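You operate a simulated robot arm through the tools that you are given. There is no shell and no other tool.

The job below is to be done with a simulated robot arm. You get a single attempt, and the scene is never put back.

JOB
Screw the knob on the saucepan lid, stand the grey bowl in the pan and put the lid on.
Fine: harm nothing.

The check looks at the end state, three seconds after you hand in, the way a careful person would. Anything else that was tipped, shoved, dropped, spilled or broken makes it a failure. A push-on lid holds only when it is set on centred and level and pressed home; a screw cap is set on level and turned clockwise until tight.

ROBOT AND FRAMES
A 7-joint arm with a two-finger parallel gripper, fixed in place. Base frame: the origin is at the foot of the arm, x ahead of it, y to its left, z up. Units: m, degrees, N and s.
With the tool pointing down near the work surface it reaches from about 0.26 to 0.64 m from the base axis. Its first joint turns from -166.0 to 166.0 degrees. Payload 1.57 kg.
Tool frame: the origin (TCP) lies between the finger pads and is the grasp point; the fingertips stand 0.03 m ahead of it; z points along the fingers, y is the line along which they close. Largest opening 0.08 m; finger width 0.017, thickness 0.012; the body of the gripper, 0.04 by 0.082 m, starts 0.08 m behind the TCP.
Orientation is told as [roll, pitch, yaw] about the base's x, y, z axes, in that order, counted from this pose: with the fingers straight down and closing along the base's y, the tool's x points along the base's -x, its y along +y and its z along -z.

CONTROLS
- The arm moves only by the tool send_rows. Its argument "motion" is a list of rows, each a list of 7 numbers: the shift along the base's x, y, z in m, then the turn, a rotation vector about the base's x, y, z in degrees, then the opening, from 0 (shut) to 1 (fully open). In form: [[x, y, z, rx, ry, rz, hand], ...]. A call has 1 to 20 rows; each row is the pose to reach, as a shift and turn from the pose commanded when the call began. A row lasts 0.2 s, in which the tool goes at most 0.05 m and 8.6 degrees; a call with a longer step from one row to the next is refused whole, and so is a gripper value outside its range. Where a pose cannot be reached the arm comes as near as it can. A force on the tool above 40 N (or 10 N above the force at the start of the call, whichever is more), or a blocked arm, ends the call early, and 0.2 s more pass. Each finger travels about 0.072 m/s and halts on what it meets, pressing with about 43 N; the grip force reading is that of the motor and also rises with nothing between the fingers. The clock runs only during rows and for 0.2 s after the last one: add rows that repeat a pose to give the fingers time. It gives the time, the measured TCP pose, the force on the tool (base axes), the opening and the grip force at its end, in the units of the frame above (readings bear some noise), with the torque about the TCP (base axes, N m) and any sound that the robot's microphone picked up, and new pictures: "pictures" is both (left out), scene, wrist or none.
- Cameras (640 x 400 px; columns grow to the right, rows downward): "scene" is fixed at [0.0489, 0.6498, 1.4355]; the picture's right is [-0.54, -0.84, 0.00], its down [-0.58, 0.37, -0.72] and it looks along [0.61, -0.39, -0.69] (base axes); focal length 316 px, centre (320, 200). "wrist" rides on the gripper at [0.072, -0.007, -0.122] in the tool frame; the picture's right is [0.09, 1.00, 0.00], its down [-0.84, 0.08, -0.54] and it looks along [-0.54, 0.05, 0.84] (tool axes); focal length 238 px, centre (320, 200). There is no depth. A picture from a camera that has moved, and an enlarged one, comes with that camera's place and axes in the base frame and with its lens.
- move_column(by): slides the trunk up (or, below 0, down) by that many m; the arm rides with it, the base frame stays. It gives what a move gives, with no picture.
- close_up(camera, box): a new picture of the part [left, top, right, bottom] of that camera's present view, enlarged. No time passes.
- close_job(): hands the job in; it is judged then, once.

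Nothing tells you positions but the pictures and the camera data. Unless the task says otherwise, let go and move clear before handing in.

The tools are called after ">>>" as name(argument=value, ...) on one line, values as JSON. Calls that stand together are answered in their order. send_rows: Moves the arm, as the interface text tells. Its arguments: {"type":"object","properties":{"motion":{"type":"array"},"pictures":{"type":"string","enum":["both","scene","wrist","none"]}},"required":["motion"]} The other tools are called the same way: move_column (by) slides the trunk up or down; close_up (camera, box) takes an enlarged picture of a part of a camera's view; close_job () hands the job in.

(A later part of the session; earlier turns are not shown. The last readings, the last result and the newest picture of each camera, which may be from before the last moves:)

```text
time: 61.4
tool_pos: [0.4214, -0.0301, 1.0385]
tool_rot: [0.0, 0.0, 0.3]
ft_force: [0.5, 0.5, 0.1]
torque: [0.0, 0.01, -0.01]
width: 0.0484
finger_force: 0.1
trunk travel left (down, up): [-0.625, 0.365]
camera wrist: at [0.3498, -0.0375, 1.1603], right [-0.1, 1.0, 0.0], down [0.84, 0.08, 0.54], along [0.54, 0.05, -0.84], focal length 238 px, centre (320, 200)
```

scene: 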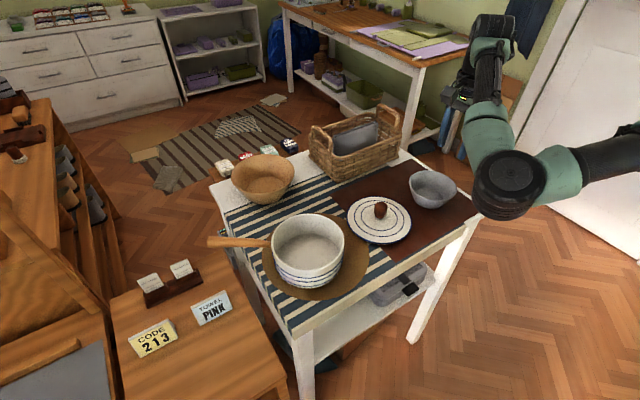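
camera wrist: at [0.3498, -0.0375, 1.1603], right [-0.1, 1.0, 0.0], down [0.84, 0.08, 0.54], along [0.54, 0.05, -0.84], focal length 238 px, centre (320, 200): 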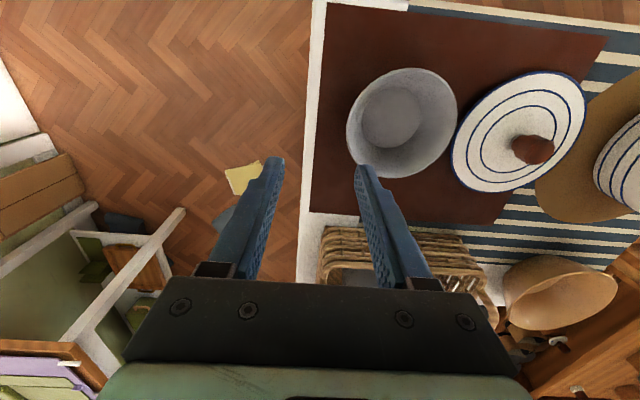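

Refined bowl centre is (0.420, 0.0606), rim z about 0.888. I'll tilt 26° about x and hover along the wall line.

>>> send_rows(motion=[[-0.001, 0.0, -0.02, 6.5, 0, 0, 0.6], [-0.001, 0.0, -0.04, 13, 0, 0, 0.6], [-0.001, 0.002, -0.06, 19.5, 0, 0, 0.6], [-0.001, 0.004, -0.08, 26, 0, 0, 0.6], [-0.001, 0.004, -0.09, 26, 0, 0, 0.6], [-0.001, 0.004, -0.09, 26, 0, 0, 0.6]])

>>> close_up(camera="scene", box=[390, 110, 510, 220])

>>> close_up(camera="wrist", box=[230, 60, 470, 240])

```text
time: 62.8
tool_pos: [0.4203, -0.0266, 0.9478]
tool_rot: [26.1, -0.1, 0.2]
ft_force: [-0.3, 0.6, -0.1]
torque: [-0.04, 0.0, 0.01]
width: 0.0476
finger_force: 0.0
trunk travel left (down, up): [-0.625, 0.365]
camera wrist: at [0.3484, -0.0863, 1.0547], right [-0.09, 0.89, 0.44], down [0.84, -0.17, 0.52], along [0.54, 0.41, -0.73], focal length 238 px, centre (320, 200)
```

scene: 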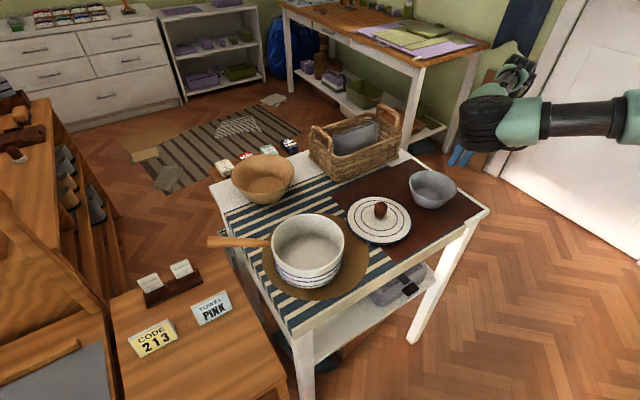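
wrist: 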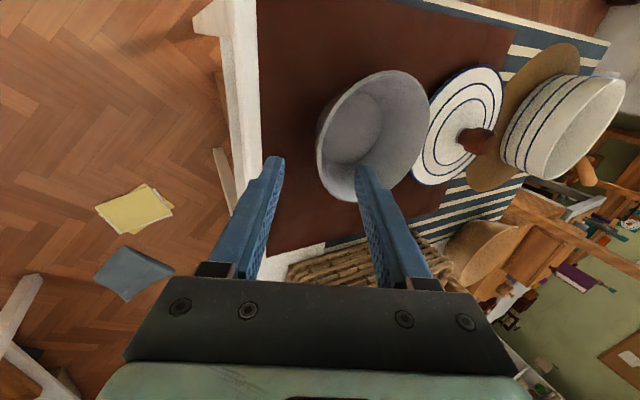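

```text
3.64 times, centred on (450, 165) of scene
camera zoom: at [0.0489, 0.6498, 1.4355], right [-0.54, -0.84, 0.0], down [-0.58, 0.37, -0.72], along [0.61, -0.39, -0.69], focal length 1151 px, centre (-153, 327)
```

zoom: 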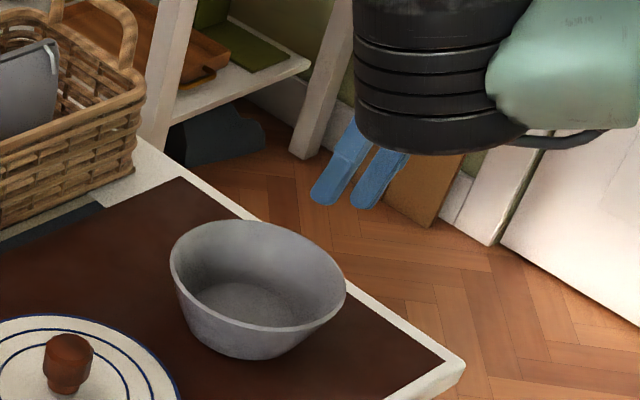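

```text
2.22 times, centred on (350, 150) of wrist
camera zoom: at [0.3484, -0.0863, 1.0547], right [-0.09, 0.89, 0.44], down [0.84, -0.17, 0.52], along [0.54, 0.41, -0.73], focal length 530 px, centre (253, 311)
```

zoom: 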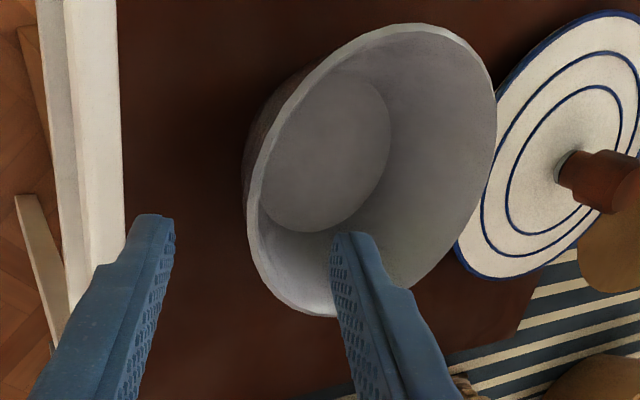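

The near wall of the bowl lies right between the fingers. Advancing along the finger direction in stages.

>>> send_rows(motion=[[0, 0.007, -0.016, 0, 0, 0, 0.6], [0, 0.0131, -0.03, 0, 0, 0, 0.6], [0, 0.0175, -0.04, 0, 0, 0, 0.6], [0, 0.0175, -0.04, 0, 0, 0, 0.6]], pictures="none")

>>> close_up(camera="wrist", box=[230, 60, 470, 240])

>>> close_up(camera="scene", box=[390, 140, 490, 220])

```text
time: 63.8
tool_pos: [0.4199, -0.0099, 0.9076]
tool_rot: [25.9, 0.0, 0.1]
ft_force: [0.3, -0.6, -1.0]
torque: [0.0, 0.03, -0.01]
width: 0.0482
finger_force: 0.0
trunk travel left (down, up): [-0.625, 0.365]
```

```text
2.22 times, centred on (350, 150) of wrist
camera zoom: at [0.3485, -0.0685, 1.0148], right [-0.09, 0.9, 0.44], down [0.84, -0.17, 0.52], along [0.54, 0.41, -0.73], focal length 530 px, centre (253, 311)
```

zoom: 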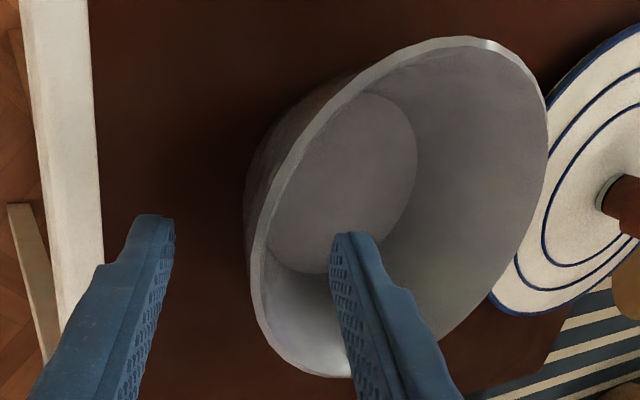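

```text
5.00 times, centred on (440, 180) of scene
camera zoom: at [0.0489, 0.6498, 1.4355], right [-0.54, -0.84, 0.0], down [-0.58, 0.37, -0.72], along [0.61, -0.39, -0.69], focal length 1583 px, centre (-280, 300)
```

zoom: 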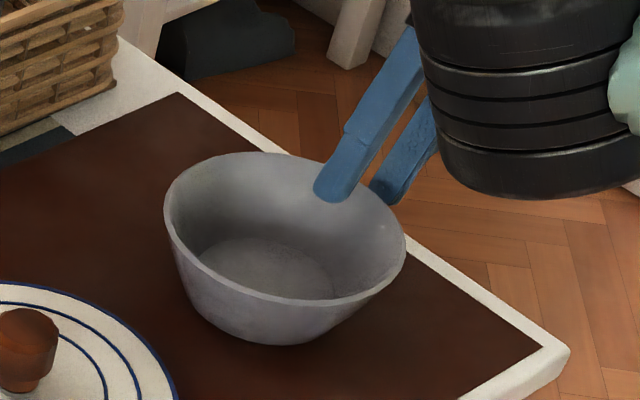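

The wall is centred between the fingers and parallel to them. Advancing another 12 mm, then closing.

>>> send_rows(motion=[[0, 0.003, -0.006, 0, 0, 0, 0.6], [0, 0.0053, -0.0108, 0, 0, 0, 0.6], [0, 0.0053, -0.0108, 0, 0, 0, 0.6]], pictures="none")

>>> close_up(camera="wrist", box=[230, 60, 470, 240])

```text
time: 64.6
tool_pos: [0.4208, -0.0041, 0.8958]
tool_rot: [26.0, 0.1, 0.1]
ft_force: [-1.0, -0.4, 0.5]
torque: [-0.02, 0.0, -0.02]
width: 0.0481
finger_force: 0.1
trunk travel left (down, up): [-0.625, 0.365]
```

```text
2.22 times, centred on (350, 150) of wrist
camera zoom: at [0.3487, -0.0634, 1.0038], right [-0.09, 0.9, 0.44], down [0.84, -0.17, 0.52], along [0.54, 0.41, -0.73], focal length 530 px, centre (253, 311)
```

zoom: 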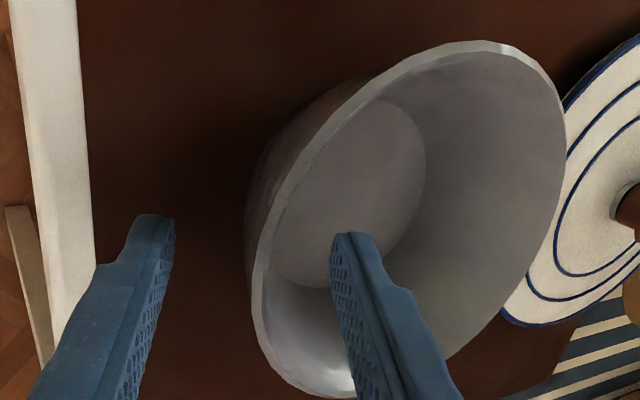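

The wall sits about 1 mm off the middle. I'll nudge by that and close the fingers on it.

>>> send_rows(motion=[[0, 0.0012, 0.0005, 0, 0, 0, 0.5], [0, 0.0012, 0.0005, 0, 0, 0, 0.35], [0, 0.0012, 0.0005, 0, 0, 0, 0.2], [0, 0.0012, 0.0005, 0, 0, 0, 0.1], [0, 0.0012, 0.0005, 0, 0, 0, 0.0], [0, 0.0012, 0.0005, 0, 0, 0, 0.0], [0, 0.0012, 0.0005, 0, 0, 0, 0.0]], pictures="none")

>>> close_up(camera="wrist", box=[230, 60, 470, 240])

>>> close_up(camera="scene", box=[390, 140, 490, 220])

```text
time: 66.2
tool_pos: [0.42, -0.0038, 0.8974]
tool_rot: [26.0, 0.0, 0.1]
ft_force: [0.8, 0.9, -2.9]
torque: [-0.21, 0.0, -0.02]
width: 0.0079
finger_force: 26.4
trunk travel left (down, up): [-0.625, 0.365]
```

```text
2.22 times, centred on (350, 150) of wrist
camera zoom: at [0.3488, -0.0622, 1.0046], right [-0.09, 0.9, 0.44], down [0.84, -0.17, 0.52], along [0.54, 0.41, -0.73], focal length 530 px, centre (253, 311)
```

zoom: 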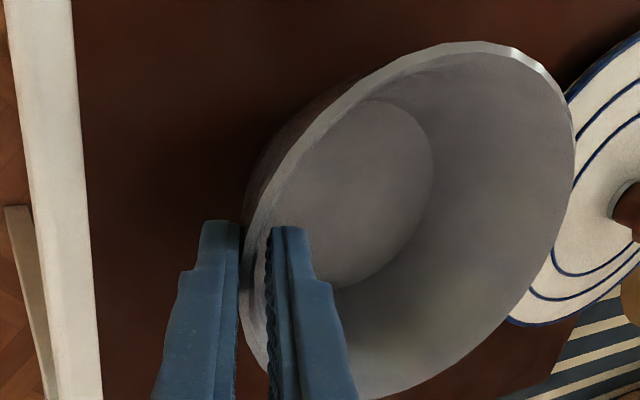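

```text
5.00 times, centred on (440, 180) of scene
camera zoom: at [0.0489, 0.6498, 1.4355], right [-0.54, -0.84, 0.0], down [-0.58, 0.37, -0.72], along [0.61, -0.39, -0.69], focal length 1583 px, centre (-280, 300)
```

zoom: 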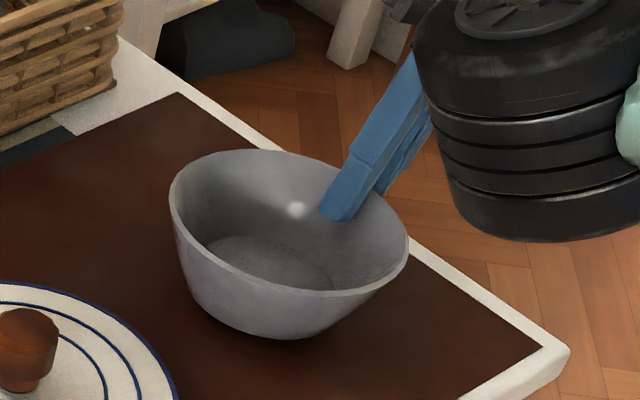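

The bowl wall is gripped (about 8 mm). I'll let the grip settle, then check again before lifting.

>>> send_rows(motion=[[0, 0, 0, 0, 0, 0, 0], [0, 0, 0, 0, 0, 0, 0]], pictures="none")

>>> close_up(camera="scene", box=[390, 140, 490, 220])

```text
time: 66.8
tool_pos: [0.4195, -0.0034, 0.8983]
tool_rot: [25.9, 0.0, 0.1]
ft_force: [0.0, 0.1, -2.0]
torque: [-0.18, 0.02, -0.03]
width: 0.0077
finger_force: 27.1
trunk travel left (down, up): [-0.625, 0.365]
```

```text
5.00 times, centred on (440, 180) of scene
camera zoom: at [0.0489, 0.6498, 1.4355], right [-0.54, -0.84, 0.0], down [-0.58, 0.37, -0.72], along [0.61, -0.39, -0.69], focal length 1583 px, centre (-280, 300)
```

zoom: 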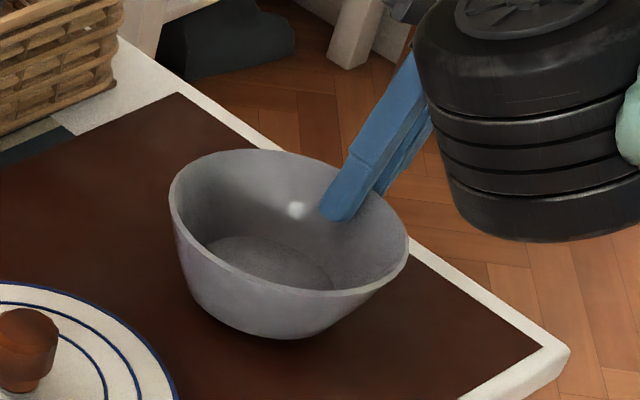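

The reading shows the hand already carrying about 2–3 N of bowl weight. Lifting gently a few centimetres to check it's held level.

>>> send_rows(motion=[[0, 0, 0.005, 0, 0, 0, 0], [0, 0, 0.015, 0, 0, 0, 0], [0, 0, 0.03, 0, 0, 0, 0], [0, 0, 0.05, 0, 0, 0, 0], [0, 0, 0.05, 0, 0, 0, 0]])

>>> close_up(camera="scene", box=[390, 110, 490, 190])

>>> close_up(camera="wrist", box=[230, 60, 470, 240])

```text
time: 68.0
tool_pos: [0.4204, -0.0046, 0.947]
tool_rot: [26.0, 0.1, 0.1]
ft_force: [-0.5, -0.5, -2.8]
torque: [-0.18, -0.02, -0.02]
width: 0.0077
finger_force: 26.4
trunk travel left (down, up): [-0.625, 0.365]
camera wrist: at [0.3485, -0.0622, 1.0543], right [-0.09, 0.9, 0.44], down [0.84, -0.17, 0.52], along [0.54, 0.41, -0.73], focal length 238 px, centre (320, 200)
```

scene: 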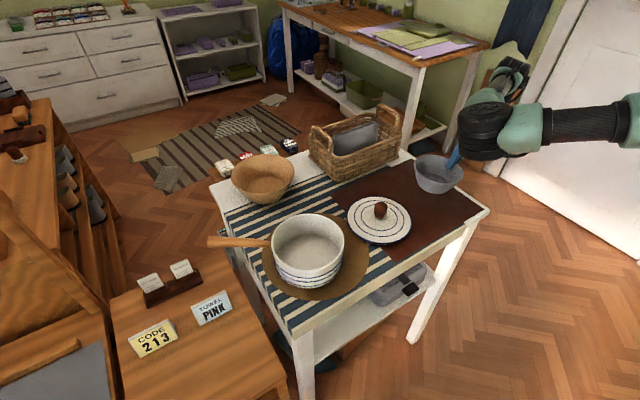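
wrist: 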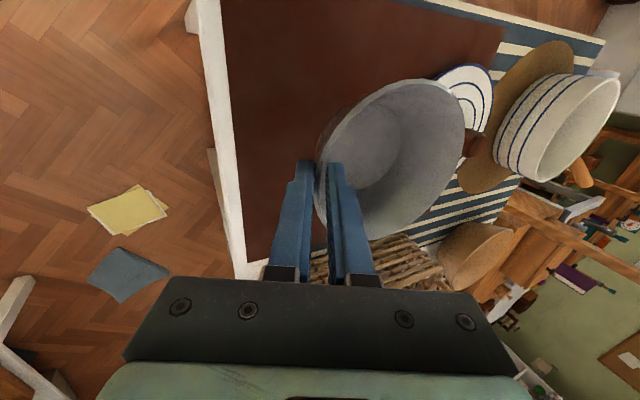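

```text
5.00 times, centred on (440, 150) of scene
camera zoom: at [0.0489, 0.6498, 1.4355], right [-0.54, -0.84, 0.0], down [-0.58, 0.37, -0.72], along [0.61, -0.39, -0.69], focal length 1583 px, centre (-280, 450)
```

zoom: 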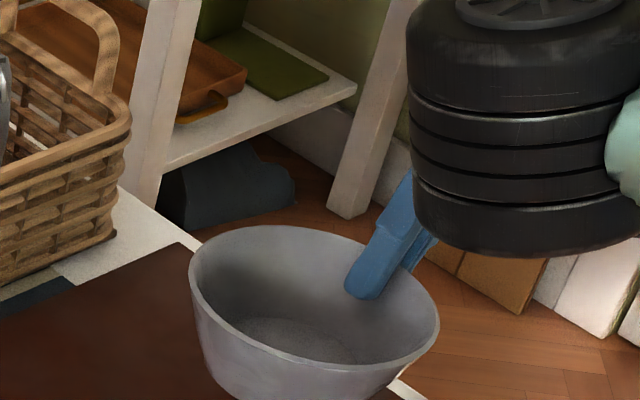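

```text
2.22 times, centred on (350, 150) of wrist
camera zoom: at [0.3485, -0.0622, 1.0543], right [-0.09, 0.9, 0.44], down [0.84, -0.17, 0.52], along [0.54, 0.41, -0.73], focal length 530 px, centre (253, 311)
```

zoom: 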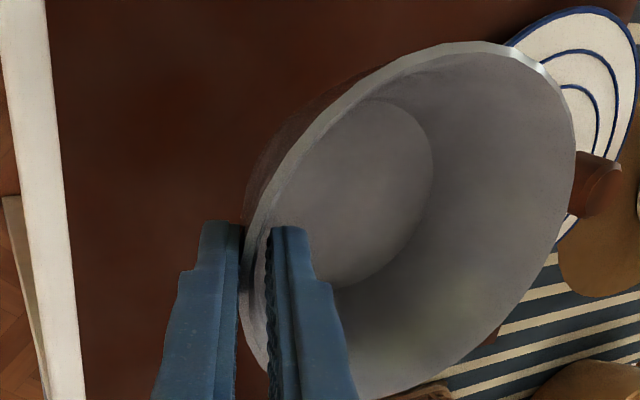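

The bowl is held securely and near level. I'll raise it well clear and carry it slowly over the lid toward the pan.

>>> send_rows(motion=[[0, 0, 0.02, 0, 0, 0, 0], [0, 0, 0.045, 0, 0, 0, 0], [0, 0.01, 0.07, 0, 0, 0, 0], [0, 0.03, 0.088, 0, 0, 0, 0], [0, 0.055, 0.088, 0, 0, 0, 0], [0, 0.08, 0.088, 0, 0, 0, 0], [0, 0.105, 0.088, 0, 0, 0, 0], [0, 0.13, 0.088, 0, 0, 0, 0], [0, 0.155, 0.088, 0, 0, 0, 0], [0, 0.18, 0.088, 0, 0, 0, 0], [0, 0.205, 0.088, 0, 0, 0, 0], [0, 0.23, 0.088, 0, 0, 0, 0], [0, 0.255, 0.088, 0, 0, 0, 0], [0, 0.28, 0.088, 0, 0, 0, 0], [0, 0.305, 0.088, 0, 0, 0, 0], [0, 0.33, 0.088, 0, 0, 0, 0], [0.002, 0.35, 0.088, 0, 0, 0, 0], [0.004, 0.37, 0.088, 0, 0, 0, 0], [0.004, 0.37, 0.088, 0, 0, 0, 0]])

>>> close_up(camera="scene", box=[240, 150, 400, 300])

>>> close_up(camera="wrist", box=[230, 40, 550, 240])

```text
time: 72.0
tool_pos: [0.4239, 0.3663, 1.0346]
tool_rot: [26.0, 0.1, 0.1]
ft_force: [-1.0, -0.7, -2.6]
torque: [-0.2, 0.01, -0.02]
width: 0.008
finger_force: 26.9
trunk travel left (down, up): [-0.625, 0.365]
camera wrist: at [0.3527, 0.308, 1.1423], right [-0.09, 0.9, 0.44], down [0.84, -0.17, 0.52], along [0.54, 0.41, -0.73], focal length 238 px, centre (320, 200)
```

scene: 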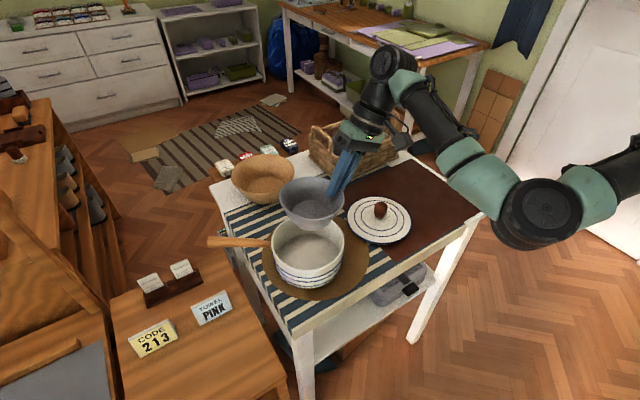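
wrist: 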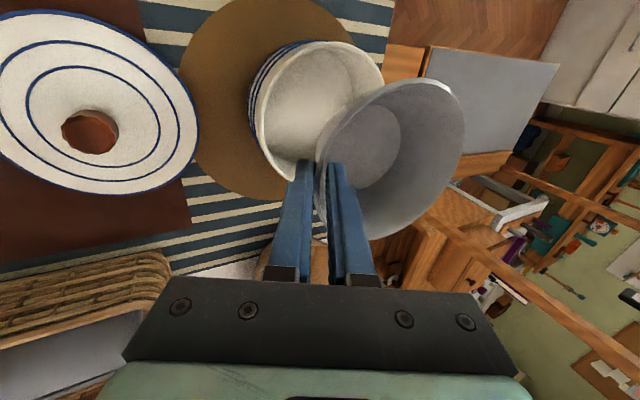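

```text
2.67 times, centred on (320, 225) of scene
camera zoom: at [0.0489, 0.6498, 1.4355], right [-0.54, -0.84, 0.0], down [-0.58, 0.37, -0.72], along [0.61, -0.39, -0.69], focal length 844 px, centre (320, 133)
```

zoom: 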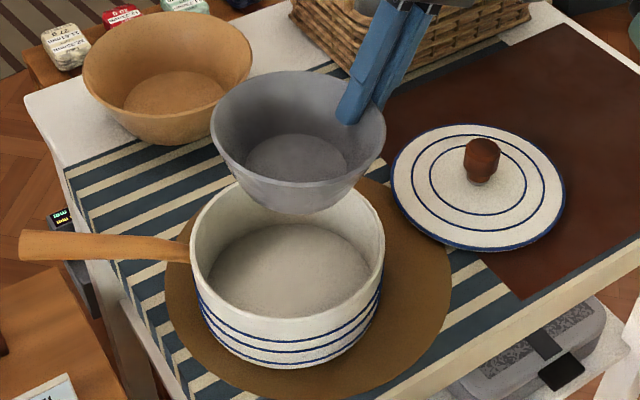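

```text
2.00 times, centred on (390, 140) of wrist
camera zoom: at [0.3527, 0.308, 1.1423], right [-0.09, 0.9, 0.44], down [0.84, -0.17, 0.52], along [0.54, 0.41, -0.73], focal length 477 px, centre (180, 320)
```

zoom: 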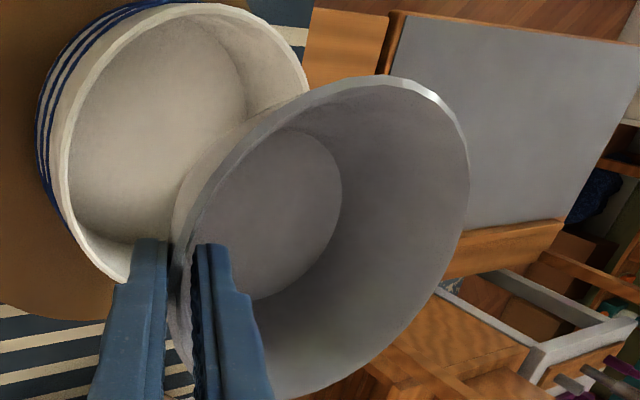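

The bowl is over the pan. Pan centre estimates cluster near (0.422, 0.441) and the bowl centre is about 64 mm beyond the TCP in y. I'll shift so the bowl is about 6 mm past pan centre (leaving room for the outer finger) and lower until it's just above the rim.

>>> send_rows(motion=[[-0.001, 0.008, -0.015, 0, 0, 0, 0], [-0.002, 0.0167, -0.03, 0, 0, 0, 0], [-0.002, 0.0167, -0.045, 0, 0, 0, 0], [-0.002, 0.0167, -0.059, 0, 0, 0, 0], [-0.002, 0.0167, -0.059, 0, 0, 0, 0]])

>>> close_up(camera="scene", box=[240, 170, 400, 300])

>>> close_up(camera="wrist", box=[230, 40, 550, 240])

```text
time: 73.2
tool_pos: [0.4223, 0.384, 0.9756]
tool_rot: [25.9, 0.0, 0.0]
ft_force: [-0.1, 0.2, -2.7]
torque: [-0.18, -0.01, 0.01]
width: 0.0078
finger_force: 26.7
trunk travel left (down, up): [-0.625, 0.365]
camera wrist: at [0.35, 0.3252, 1.0833], right [-0.09, 0.9, 0.44], down [0.84, -0.17, 0.52], along [0.54, 0.41, -0.73], focal length 238 px, centre (320, 200)
```

scene: 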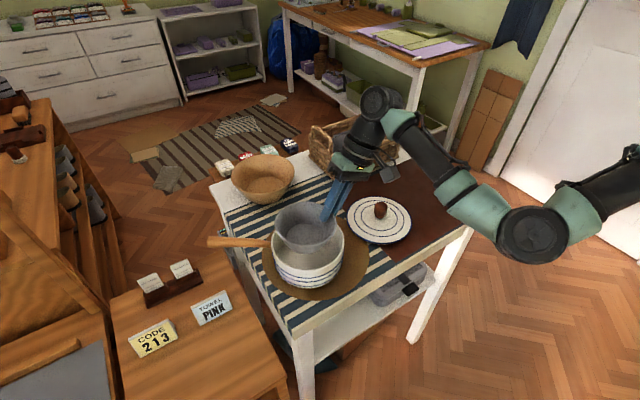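
wrist: 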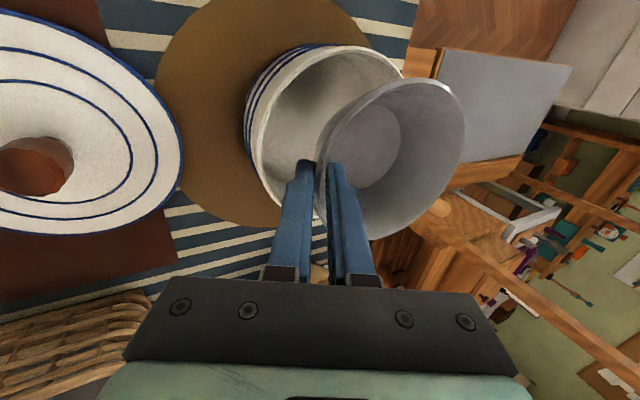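

```text
3.08 times, centred on (320, 235) of scene
camera zoom: at [0.0489, 0.6498, 1.4355], right [-0.54, -0.84, 0.0], down [-0.58, 0.37, -0.72], along [0.61, -0.39, -0.69], focal length 974 px, centre (320, 92)
```

zoom: 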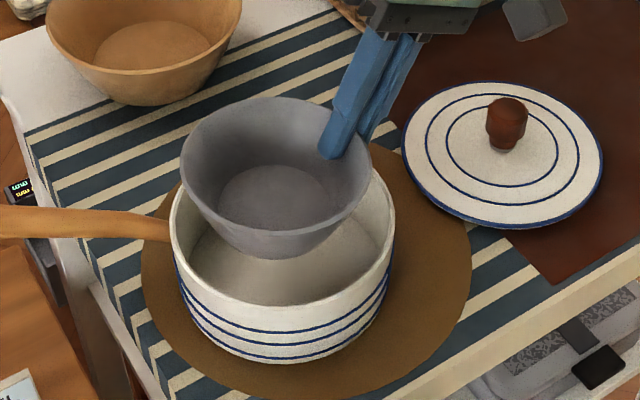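

```text
2.00 times, centred on (390, 140) of wrist
camera zoom: at [0.35, 0.3252, 1.0833], right [-0.09, 0.9, 0.44], down [0.84, -0.17, 0.52], along [0.54, 0.41, -0.73], focal length 477 px, centre (180, 320)
```

zoom: 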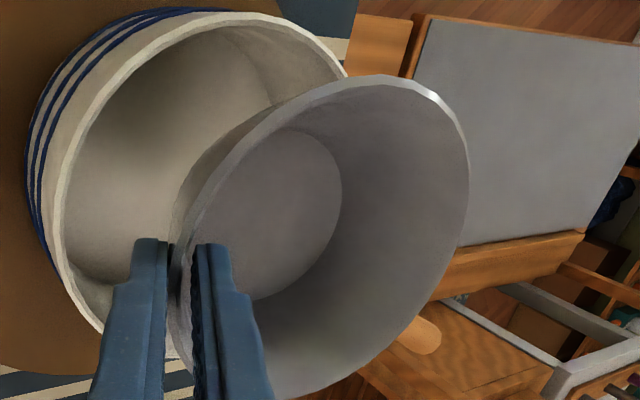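

From both views the bowl is roughly 2 mm in +x and 3–6 mm in +y of pan centre, as intended. Its base is much narrower than the pan, so I'll lower 30 mm and re-check the clearances.

>>> send_rows(motion=[[-0.001, 0, -0.01, 0, 0, 0, 0], [-0.001, 0, -0.02, 0, 0, 0, 0], [-0.001, 0, -0.03, 0, 0, 0, 0], [-0.001, 0, -0.03, 0, 0, 0, 0]])

>>> close_up(camera="scene", box=[250, 180, 370, 280])

>>> close_up(camera="wrist", box=[230, 40, 490, 240])

```text
time: 74.2
tool_pos: [0.4216, 0.3841, 0.9465]
tool_rot: [25.9, -0.1, 0.0]
ft_force: [-0.5, 0.4, -3.0]
torque: [-0.17, -0.02, 0.03]
width: 0.0079
finger_force: 26.7
trunk travel left (down, up): [-0.625, 0.365]
camera wrist: at [0.3498, 0.3249, 1.0538], right [-0.09, 0.9, 0.44], down [0.84, -0.17, 0.52], along [0.54, 0.41, -0.73], focal length 238 px, centre (320, 200)
```

scene: 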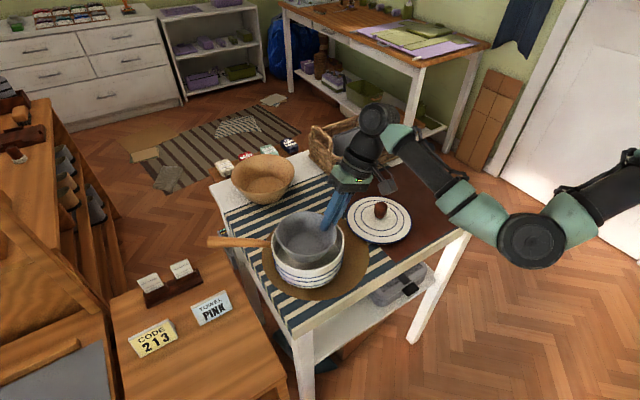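
wrist: 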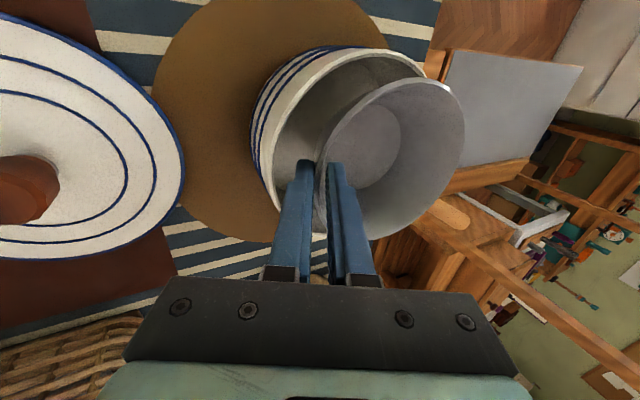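

```text
4.00 times, centred on (310, 230) of scene
camera zoom: at [0.0489, 0.6498, 1.4355], right [-0.54, -0.84, 0.0], down [-0.58, 0.37, -0.72], along [0.61, -0.39, -0.69], focal length 1266 px, centre (360, 80)
```

zoom: 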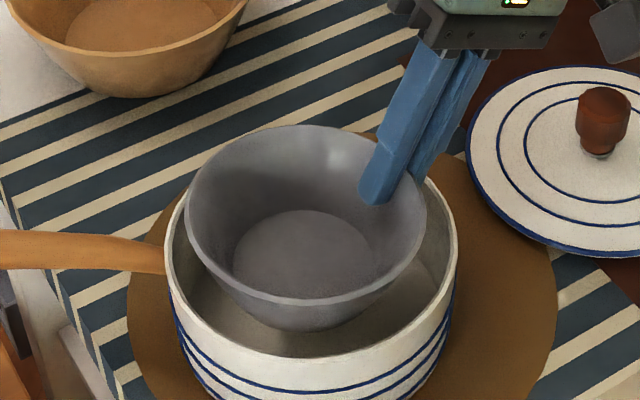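

```text
2.00 times, centred on (360, 140) of wrist
camera zoom: at [0.3498, 0.3249, 1.0538], right [-0.09, 0.9, 0.44], down [0.84, -0.17, 0.52], along [0.54, 0.41, -0.73], focal length 477 px, centre (240, 320)
```

zoom: 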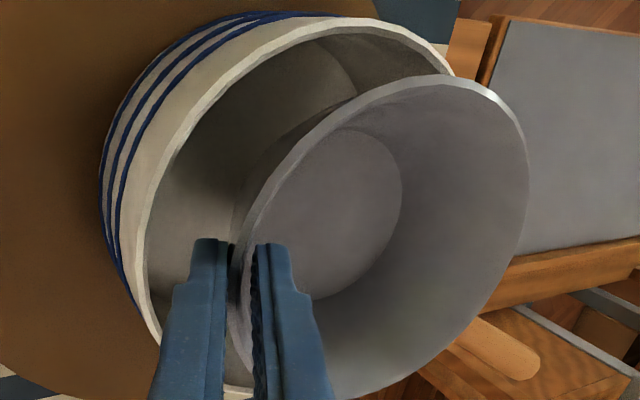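

Before lowering further I need the bowl's exact tilt and the clearances, because the outer finger also has to fit inside the pan. Taking fuller close-ups.

>>> close_up(camera="wrist", box=[240, 40, 480, 260])

>>> close_up(camera="scene", box=[255, 195, 365, 265])

```text
1.82 times, centred on (360, 150) of wrist
camera zoom: at [0.3498, 0.3249, 1.0538], right [-0.09, 0.9, 0.44], down [0.84, -0.17, 0.52], along [0.54, 0.41, -0.73], focal length 433 px, centre (247, 291)
```

zoom: 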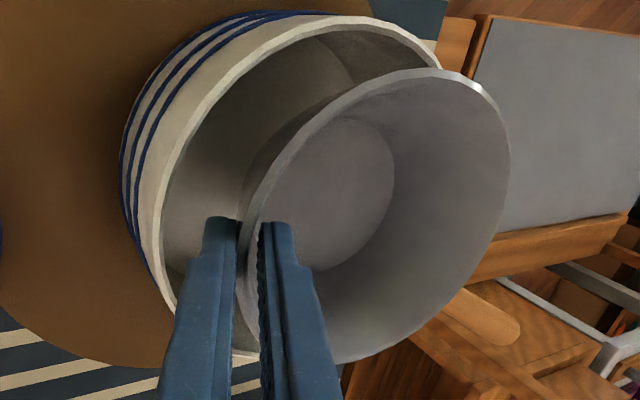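

```text
5.71 times, centred on (310, 230) of scene
camera zoom: at [0.0489, 0.6498, 1.4355], right [-0.54, -0.84, 0.0], down [-0.58, 0.37, -0.72], along [0.61, -0.39, -0.69], focal length 1809 px, centre (377, 29)
```

zoom: 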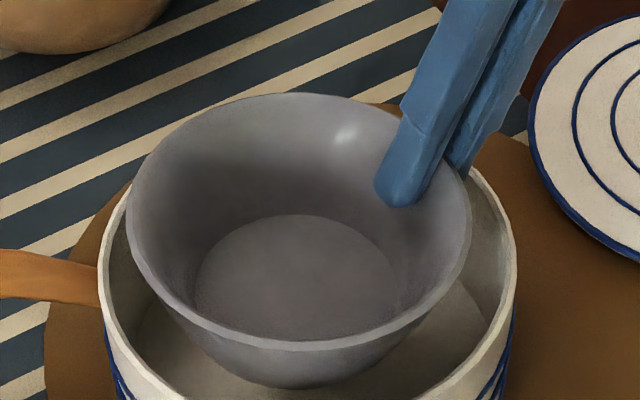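

The bowl is tilted about 6° (its +y side high), and combining both views puts the pan's rim at z≈0.905, centre ≈(0.425, 0.443), inner radius ≈73 mm. I'll rotate the tool back by 9° so the bowl sits nearly level (far side 3° low) and shift it a few mm to centre the bowl-plus-finger in the pan.

>>> send_rows(motion=[[0.001, 0.0005, 0.004, -3, 0, 0, 0], [0.002, 0.001, 0.007, -6, 0, 0, 0], [0.004, 0.0023, 0.01, -9, 0, 0, 0], [0.004, 0.0023, 0.01, -9, 0, 0, 0]], pictures="none")

>>> close_up(camera="wrist", box=[240, 40, 480, 260])

>>> close_up(camera="scene", box=[250, 180, 370, 280])

```text
time: 75.2
tool_pos: [0.425, 0.3846, 0.9557]
tool_rot: [16.9, 0.0, 0.1]
ft_force: [-0.1, 0.3, -2.3]
torque: [-0.18, 0.0, 0.02]
width: 0.0076
finger_force: 26.8
trunk travel left (down, up): [-0.625, 0.365]
```

```text
1.82 times, centred on (360, 150) of wrist
camera zoom: at [0.3537, 0.3444, 1.072], right [-0.09, 0.95, 0.29], down [0.84, -0.08, 0.54], along [0.54, 0.29, -0.79], focal length 433 px, centre (247, 291)
```

zoom: 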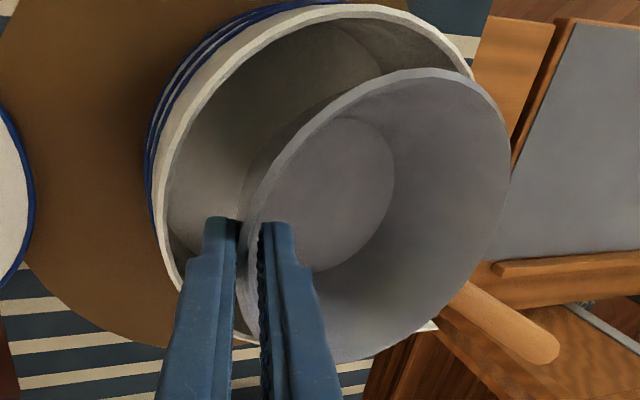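

```text
4.00 times, centred on (310, 230) of scene
camera zoom: at [0.0489, 0.6498, 1.4355], right [-0.54, -0.84, 0.0], down [-0.58, 0.37, -0.72], along [0.61, -0.39, -0.69], focal length 1266 px, centre (360, 80)
```

zoom: 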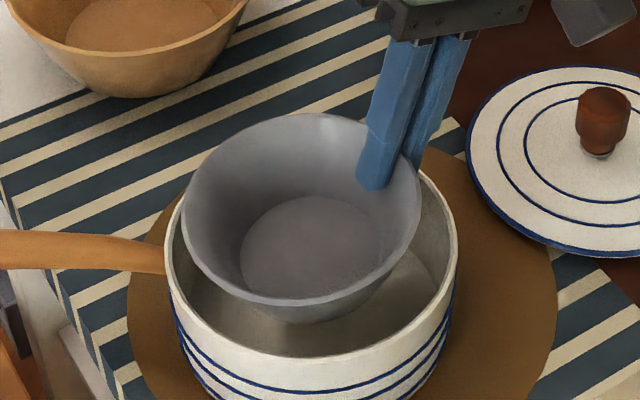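

Now the bowl is near level with clear space all round in both views. Lowering 20 mm further, then re-checking.

>>> send_rows(motion=[[0, 0, -0.007, 0, 0, 0, 0], [0, 0, -0.014, 0, 0, 0, 0], [0, 0, -0.02, 0, 0, 0, 0], [0, 0, -0.02, 0, 0, 0, 0]], pictures="none")

>>> close_up(camera="wrist", box=[240, 40, 480, 260])

>>> close_up(camera="scene", box=[250, 190, 370, 280])

```text
time: 76.2
tool_pos: [0.4248, 0.3857, 0.9354]
tool_rot: [17.0, -0.1, 0.0]
ft_force: [0.2, -0.7, -2.8]
torque: [-0.17, -0.02, 0.01]
width: 0.0079
finger_force: 26.6
trunk travel left (down, up): [-0.625, 0.365]
```

```text
1.82 times, centred on (360, 150) of wrist
camera zoom: at [0.3536, 0.3447, 1.0512], right [-0.09, 0.95, 0.29], down [0.84, -0.08, 0.54], along [0.54, 0.29, -0.79], focal length 433 px, centre (247, 291)
```

zoom: 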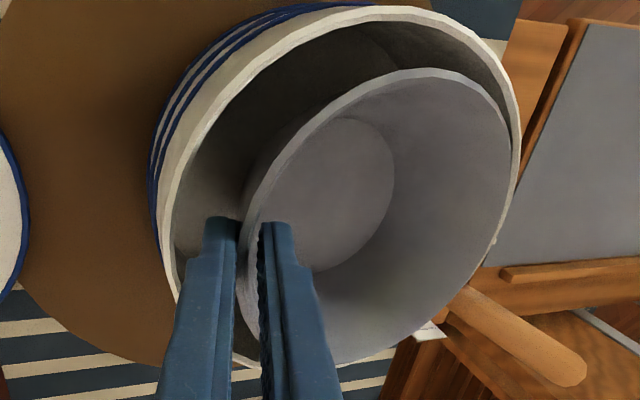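

```text
4.44 times, centred on (310, 235) of scene
camera zoom: at [0.0489, 0.6498, 1.4355], right [-0.54, -0.84, 0.0], down [-0.58, 0.37, -0.72], along [0.61, -0.39, -0.69], focal length 1407 px, centre (364, 44)
```

zoom: 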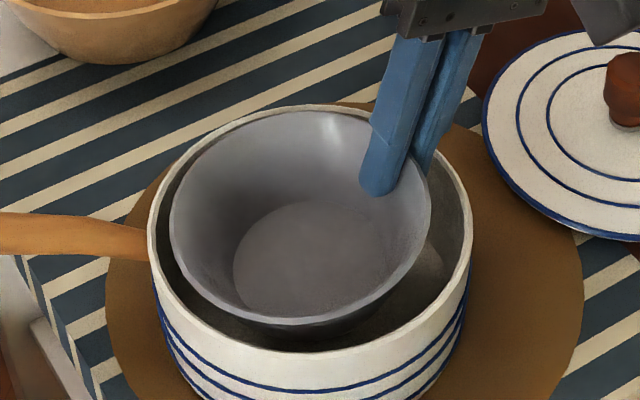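

Both views agree: bowl is about 5.5 mm toward +y of pan centre with clearance on all sides. Shifting +1 mm in y and lowering another 14 mm.

>>> send_rows(motion=[[0, 0.001, -0.004, 0, 0, 0, 0], [0, 0.001, -0.008, 0, 0, 0, 0], [0, 0.001, -0.011, 0, 0, 0, 0], [0, 0.001, -0.014, 0, 0, 0, 0], [0, 0.001, -0.014, 0, 0, 0, 0]], pictures="none")

>>> close_up(camera="wrist", box=[240, 40, 480, 260])

>>> close_up(camera="scene", box=[250, 190, 370, 280])

```text
time: 77.4
tool_pos: [0.4261, 0.3865, 0.9224]
tool_rot: [16.9, 0.0, 0.0]
ft_force: [-0.3, 0.1, -2.7]
torque: [-0.14, -0.03, 0.01]
width: 0.008
finger_force: 27.4
trunk travel left (down, up): [-0.625, 0.365]
```

```text
1.82 times, centred on (360, 150) of wrist
camera zoom: at [0.3534, 0.3455, 1.0373], right [-0.09, 0.95, 0.29], down [0.84, -0.08, 0.54], along [0.54, 0.29, -0.79], focal length 433 px, centre (247, 291)
```

zoom: 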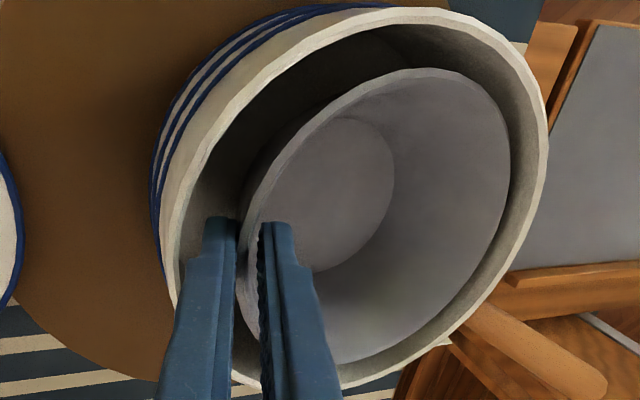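

```text
4.44 times, centred on (310, 235) of scene
camera zoom: at [0.0489, 0.6498, 1.4355], right [-0.54, -0.84, 0.0], down [-0.58, 0.37, -0.72], along [0.61, -0.39, -0.69], focal length 1407 px, centre (364, 44)
```

zoom: 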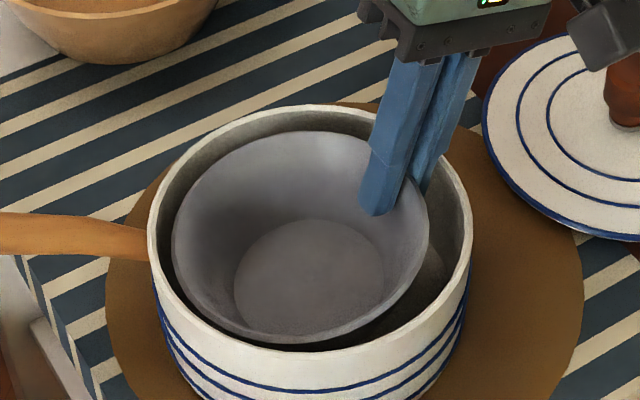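

The bowl is inside with clear gaps around. I'll keep lowering in small steps and watch for the weight to come off as it touches the pan floor.

>>> send_rows(motion=[[0, 0, -0.002, 0, 0, 0, 0], [0, 0, -0.004, 0, 0, 0, 0], [0, 0, -0.0055, 0, 0, 0, 0], [0, 0, -0.0055, 0, 0, 0, 0]], pictures="none")

>>> close_up(camera="wrist", box=[240, 40, 480, 260])

>>> close_up(camera="scene", box=[250, 190, 370, 280])

```text
time: 78.4
tool_pos: [0.424, 0.3863, 0.9175]
tool_rot: [16.8, 0.0, 0.0]
ft_force: [-0.1, -0.1, -2.4]
torque: [-0.18, 0.01, -0.01]
width: 0.0076
finger_force: 27.2
trunk travel left (down, up): [-0.625, 0.365]
```

```text
1.82 times, centred on (360, 150) of wrist
camera zoom: at [0.3536, 0.3455, 1.0322], right [-0.09, 0.95, 0.29], down [0.84, -0.08, 0.54], along [0.54, 0.29, -0.79], focal length 433 px, centre (247, 291)
```

zoom: 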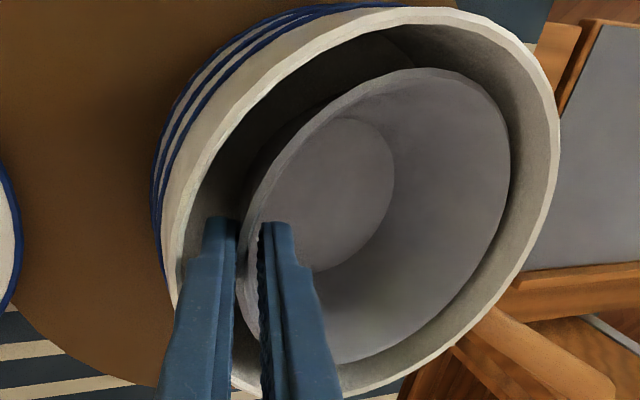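

```text
4.44 times, centred on (310, 235) of scene
camera zoom: at [0.0489, 0.6498, 1.4355], right [-0.54, -0.84, 0.0], down [-0.58, 0.37, -0.72], along [0.61, -0.39, -0.69], focal length 1407 px, centre (364, 44)
```

zoom: 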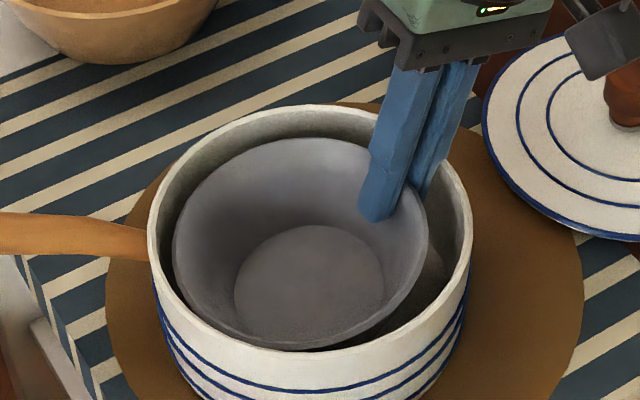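

Still carrying the full weight with no side force. Continuing down in 1.5 mm steps.

>>> send_rows(motion=[[0, 0, -0.0015, 0, 0, 0, 0], [0, 0, -0.003, 0, 0, 0, 0], [0, 0, -0.003, 0, 0, 0, 0]], pictures="none")

>>> close_up(camera="scene", box=[250, 190, 370, 280])

```text
time: 79.2
tool_pos: [0.4248, 0.3863, 0.9149]
tool_rot: [17.0, 0.0, 0.1]
ft_force: [-0.1, -0.5, -3.0]
torque: [-0.19, 0.03, -0.02]
width: 0.0077
finger_force: 27.4
trunk travel left (down, up): [-0.625, 0.365]
```

```text
4.44 times, centred on (310, 235) of scene
camera zoom: at [0.0489, 0.6498, 1.4355], right [-0.54, -0.84, 0.0], down [-0.58, 0.37, -0.72], along [0.61, -0.39, -0.69], focal length 1407 px, centre (364, 44)
```

zoom: 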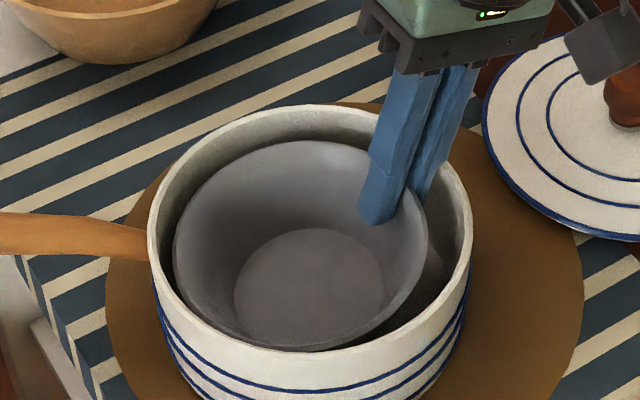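

No contact yet. Another 3 mm down.

>>> send_rows(motion=[[0, 0, -0.0015, 0, 0, 0, 0], [0, 0, -0.003, 0, 0, 0, 0], [0, 0, -0.003, 0, 0, 0, 0]], pictures="none")

>>> close_up(camera="scene", box=[250, 190, 370, 280])

>>> close_up(camera="wrist", box=[240, 40, 480, 260])

```text
time: 80.0
tool_pos: [0.4251, 0.387, 0.9114]
tool_rot: [17.1, -0.1, 0.0]
ft_force: [-0.7, 0.7, 0.6]
torque: [0.2, 0.04, 0.04]
width: 0.0079
finger_force: 27.0
trunk travel left (down, up): [-0.625, 0.365]
```

```text
4.44 times, centred on (310, 235) of scene
camera zoom: at [0.0489, 0.6498, 1.4355], right [-0.54, -0.84, 0.0], down [-0.58, 0.37, -0.72], along [0.61, -0.39, -0.69], focal length 1407 px, centre (364, 44)
```

zoom: 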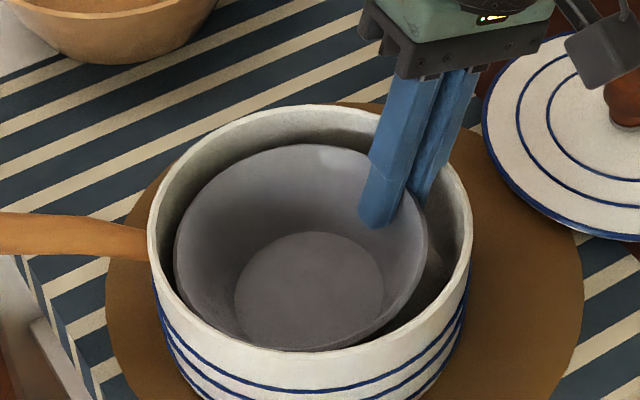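

```text
1.82 times, centred on (360, 150) of wrist
camera zoom: at [0.3535, 0.3452, 1.0269], right [-0.09, 0.95, 0.29], down [0.84, -0.08, 0.54], along [0.54, 0.29, -0.79], focal length 433 px, centre (247, 291)
```

zoom: 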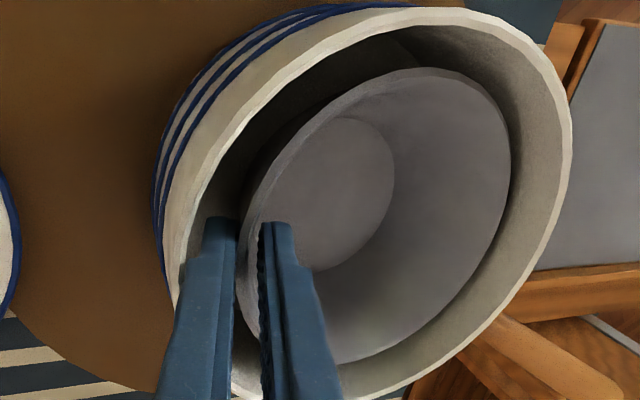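

The bowl's far edge has touched the pan floor (weight transferred). I'll open the fingers only slightly and gradually so the bowl settles without the outer finger hitting the pan wall.

>>> send_rows(motion=[[0, 0, 0, 0, 0, 0, 0.09], [0, 0, 0, 0, 0, 0, 0.1], [0, 0, 0, 0, 0, 0, 0.11], [0, 0, 0, 0, 0, 0, 0.12], [0, 0, 0, 0, 0, 0, 0.13], [0, 0, 0, 0, 0, 0, 0.14], [0, 0, 0, 0, 0, 0, 0.14]], pictures="none")

>>> close_up(camera="scene", box=[250, 190, 370, 280])

>>> close_up(camera="wrist", box=[240, 40, 480, 260])

```text
time: 81.6
tool_pos: [0.4245, 0.3871, 0.9107]
tool_rot: [17.0, 0.0, 0.1]
ft_force: [0.6, 1.5, 0.0]
torque: [0.03, 0.0, 0.02]
width: 0.0102
finger_force: 0.1
trunk travel left (down, up): [-0.625, 0.365]
```

```text
4.44 times, centred on (310, 235) of scene
camera zoom: at [0.0489, 0.6498, 1.4355], right [-0.54, -0.84, 0.0], down [-0.58, 0.37, -0.72], along [0.61, -0.39, -0.69], focal length 1407 px, centre (364, 44)
```

zoom: 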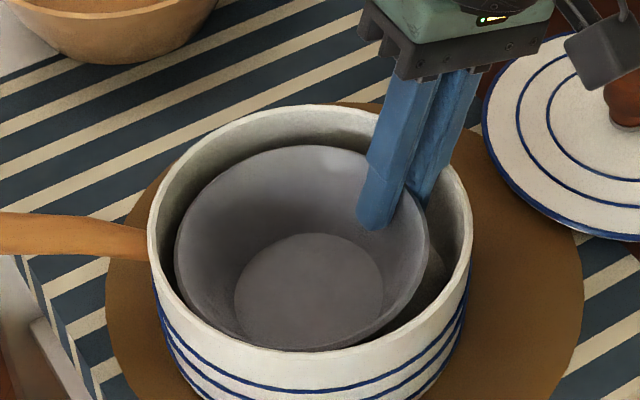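

```text
1.82 times, centred on (360, 150) of wrist
camera zoom: at [0.3535, 0.3454, 1.0265], right [-0.09, 0.95, 0.29], down [0.84, -0.08, 0.54], along [0.54, 0.29, -0.79], focal length 433 px, centre (247, 291)
```

zoom: 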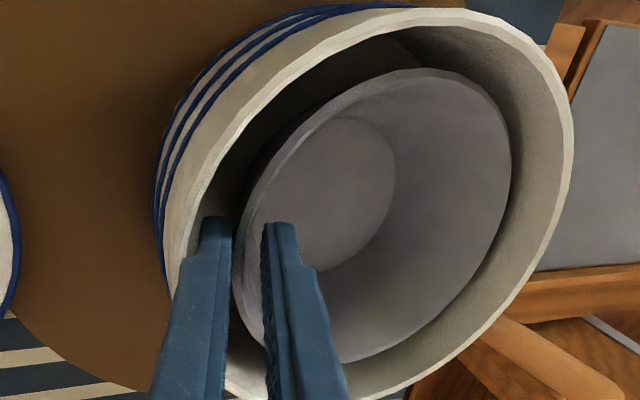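

The grip is released and the bowl rests on the pan. A 1.5 N sideways reading suggests the outer finger may be brushing the pan, so I'll shift +1.5 mm in y and check.

>>> send_rows(motion=[[0, 0.0008, 0, 0, 0, 0, 0.14], [0, 0.0015, 0, 0, 0, 0, 0.15], [0, 0.0015, 0, 0, 0, 0, 0.15]], pictures="none")

>>> close_up(camera="wrist", box=[260, 120, 380, 240])

>>> close_up(camera="scene", box=[310, 190, 370, 240])

```text
time: 82.4
tool_pos: [0.4247, 0.3881, 0.9111]
tool_rot: [16.9, 0.0, -0.1]
ft_force: [0.1, 0.0, 0.1]
torque: [0.0, 0.01, 0.01]
width: 0.0124
finger_force: 0.0
trunk travel left (down, up): [-0.625, 0.365]
```

```text
3.33 times, centred on (320, 180) of wrist
camera zoom: at [0.3533, 0.3467, 1.0265], right [-0.09, 0.95, 0.29], down [0.84, -0.08, 0.54], along [0.54, 0.29, -0.79], focal length 794 px, centre (320, 267)
```

zoom: 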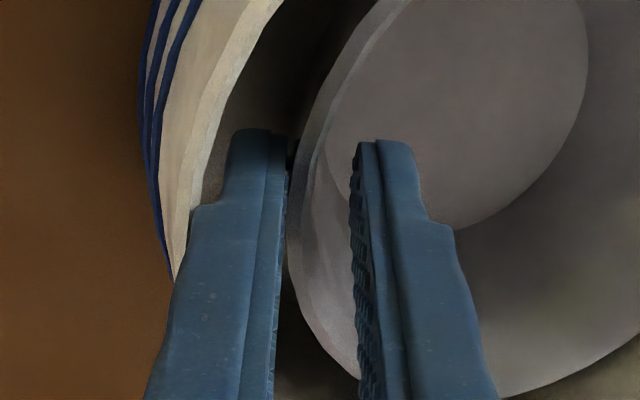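

```text
8.00 times, centred on (340, 215) of scene
camera zoom: at [0.0489, 0.6498, 1.4355], right [-0.54, -0.84, 0.0], down [-0.58, 0.37, -0.72], along [0.61, -0.39, -0.69], focal length 2532 px, centre (160, 80)
```

zoom: 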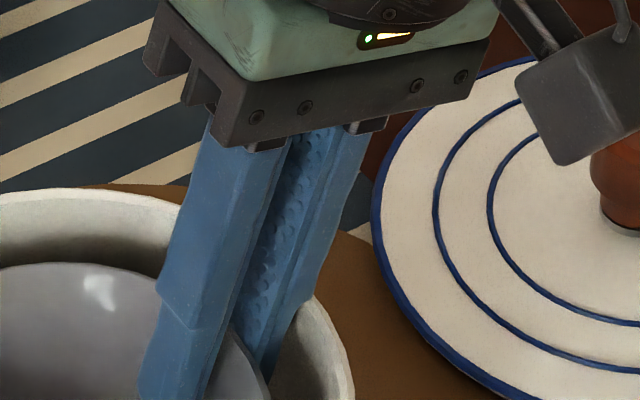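

All forces are zero now. Withdrawing the fingers back along their own lean so they clear the bowl wall and pan rim.

>>> send_rows(motion=[[0, -0.0013, 0.0038, 0, 0, 0, 0.15], [0, -0.0026, 0.0076, 0, 0, 0, 0.15], [0, -0.0039, 0.0114, 0, 0, 0, 0.15], [0, -0.0052, 0.0152, 0, 0, 0, 0.15]], pictures="none")

>>> close_up(camera="wrist", box=[240, 40, 480, 260])

>>> close_up(camera="scene", box=[250, 190, 370, 280])

```text
time: 83.4
tool_pos: [0.4237, 0.3821, 0.9253]
tool_rot: [17.0, 0.0, 0.0]
ft_force: [0.8, 0.7, -1.4]
torque: [0.03, 0.0, 0.02]
width: 0.012
finger_force: 0.2
trunk travel left (down, up): [-0.625, 0.365]
```

```text
1.82 times, centred on (360, 150) of wrist
camera zoom: at [0.3535, 0.3416, 1.0415], right [-0.09, 0.95, 0.29], down [0.84, -0.08, 0.54], along [0.54, 0.29, -0.79], focal length 433 px, centre (247, 291)
```

zoom: 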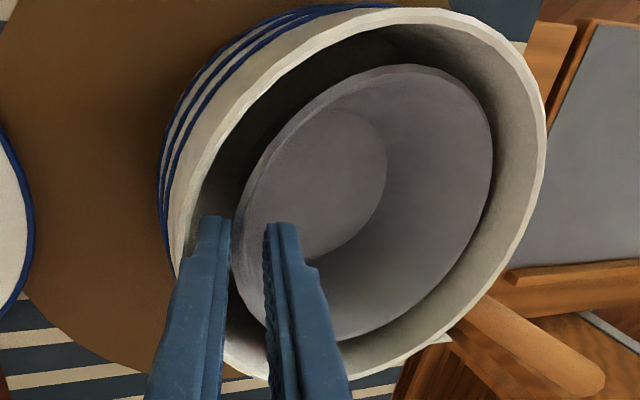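

```text
4.44 times, centred on (310, 235) of scene
camera zoom: at [0.0489, 0.6498, 1.4355], right [-0.54, -0.84, 0.0], down [-0.58, 0.37, -0.72], along [0.61, -0.39, -0.69], focal length 1407 px, centre (364, 44)
```

zoom: 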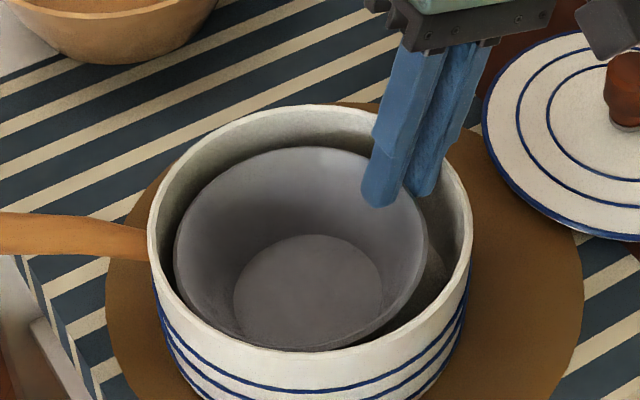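

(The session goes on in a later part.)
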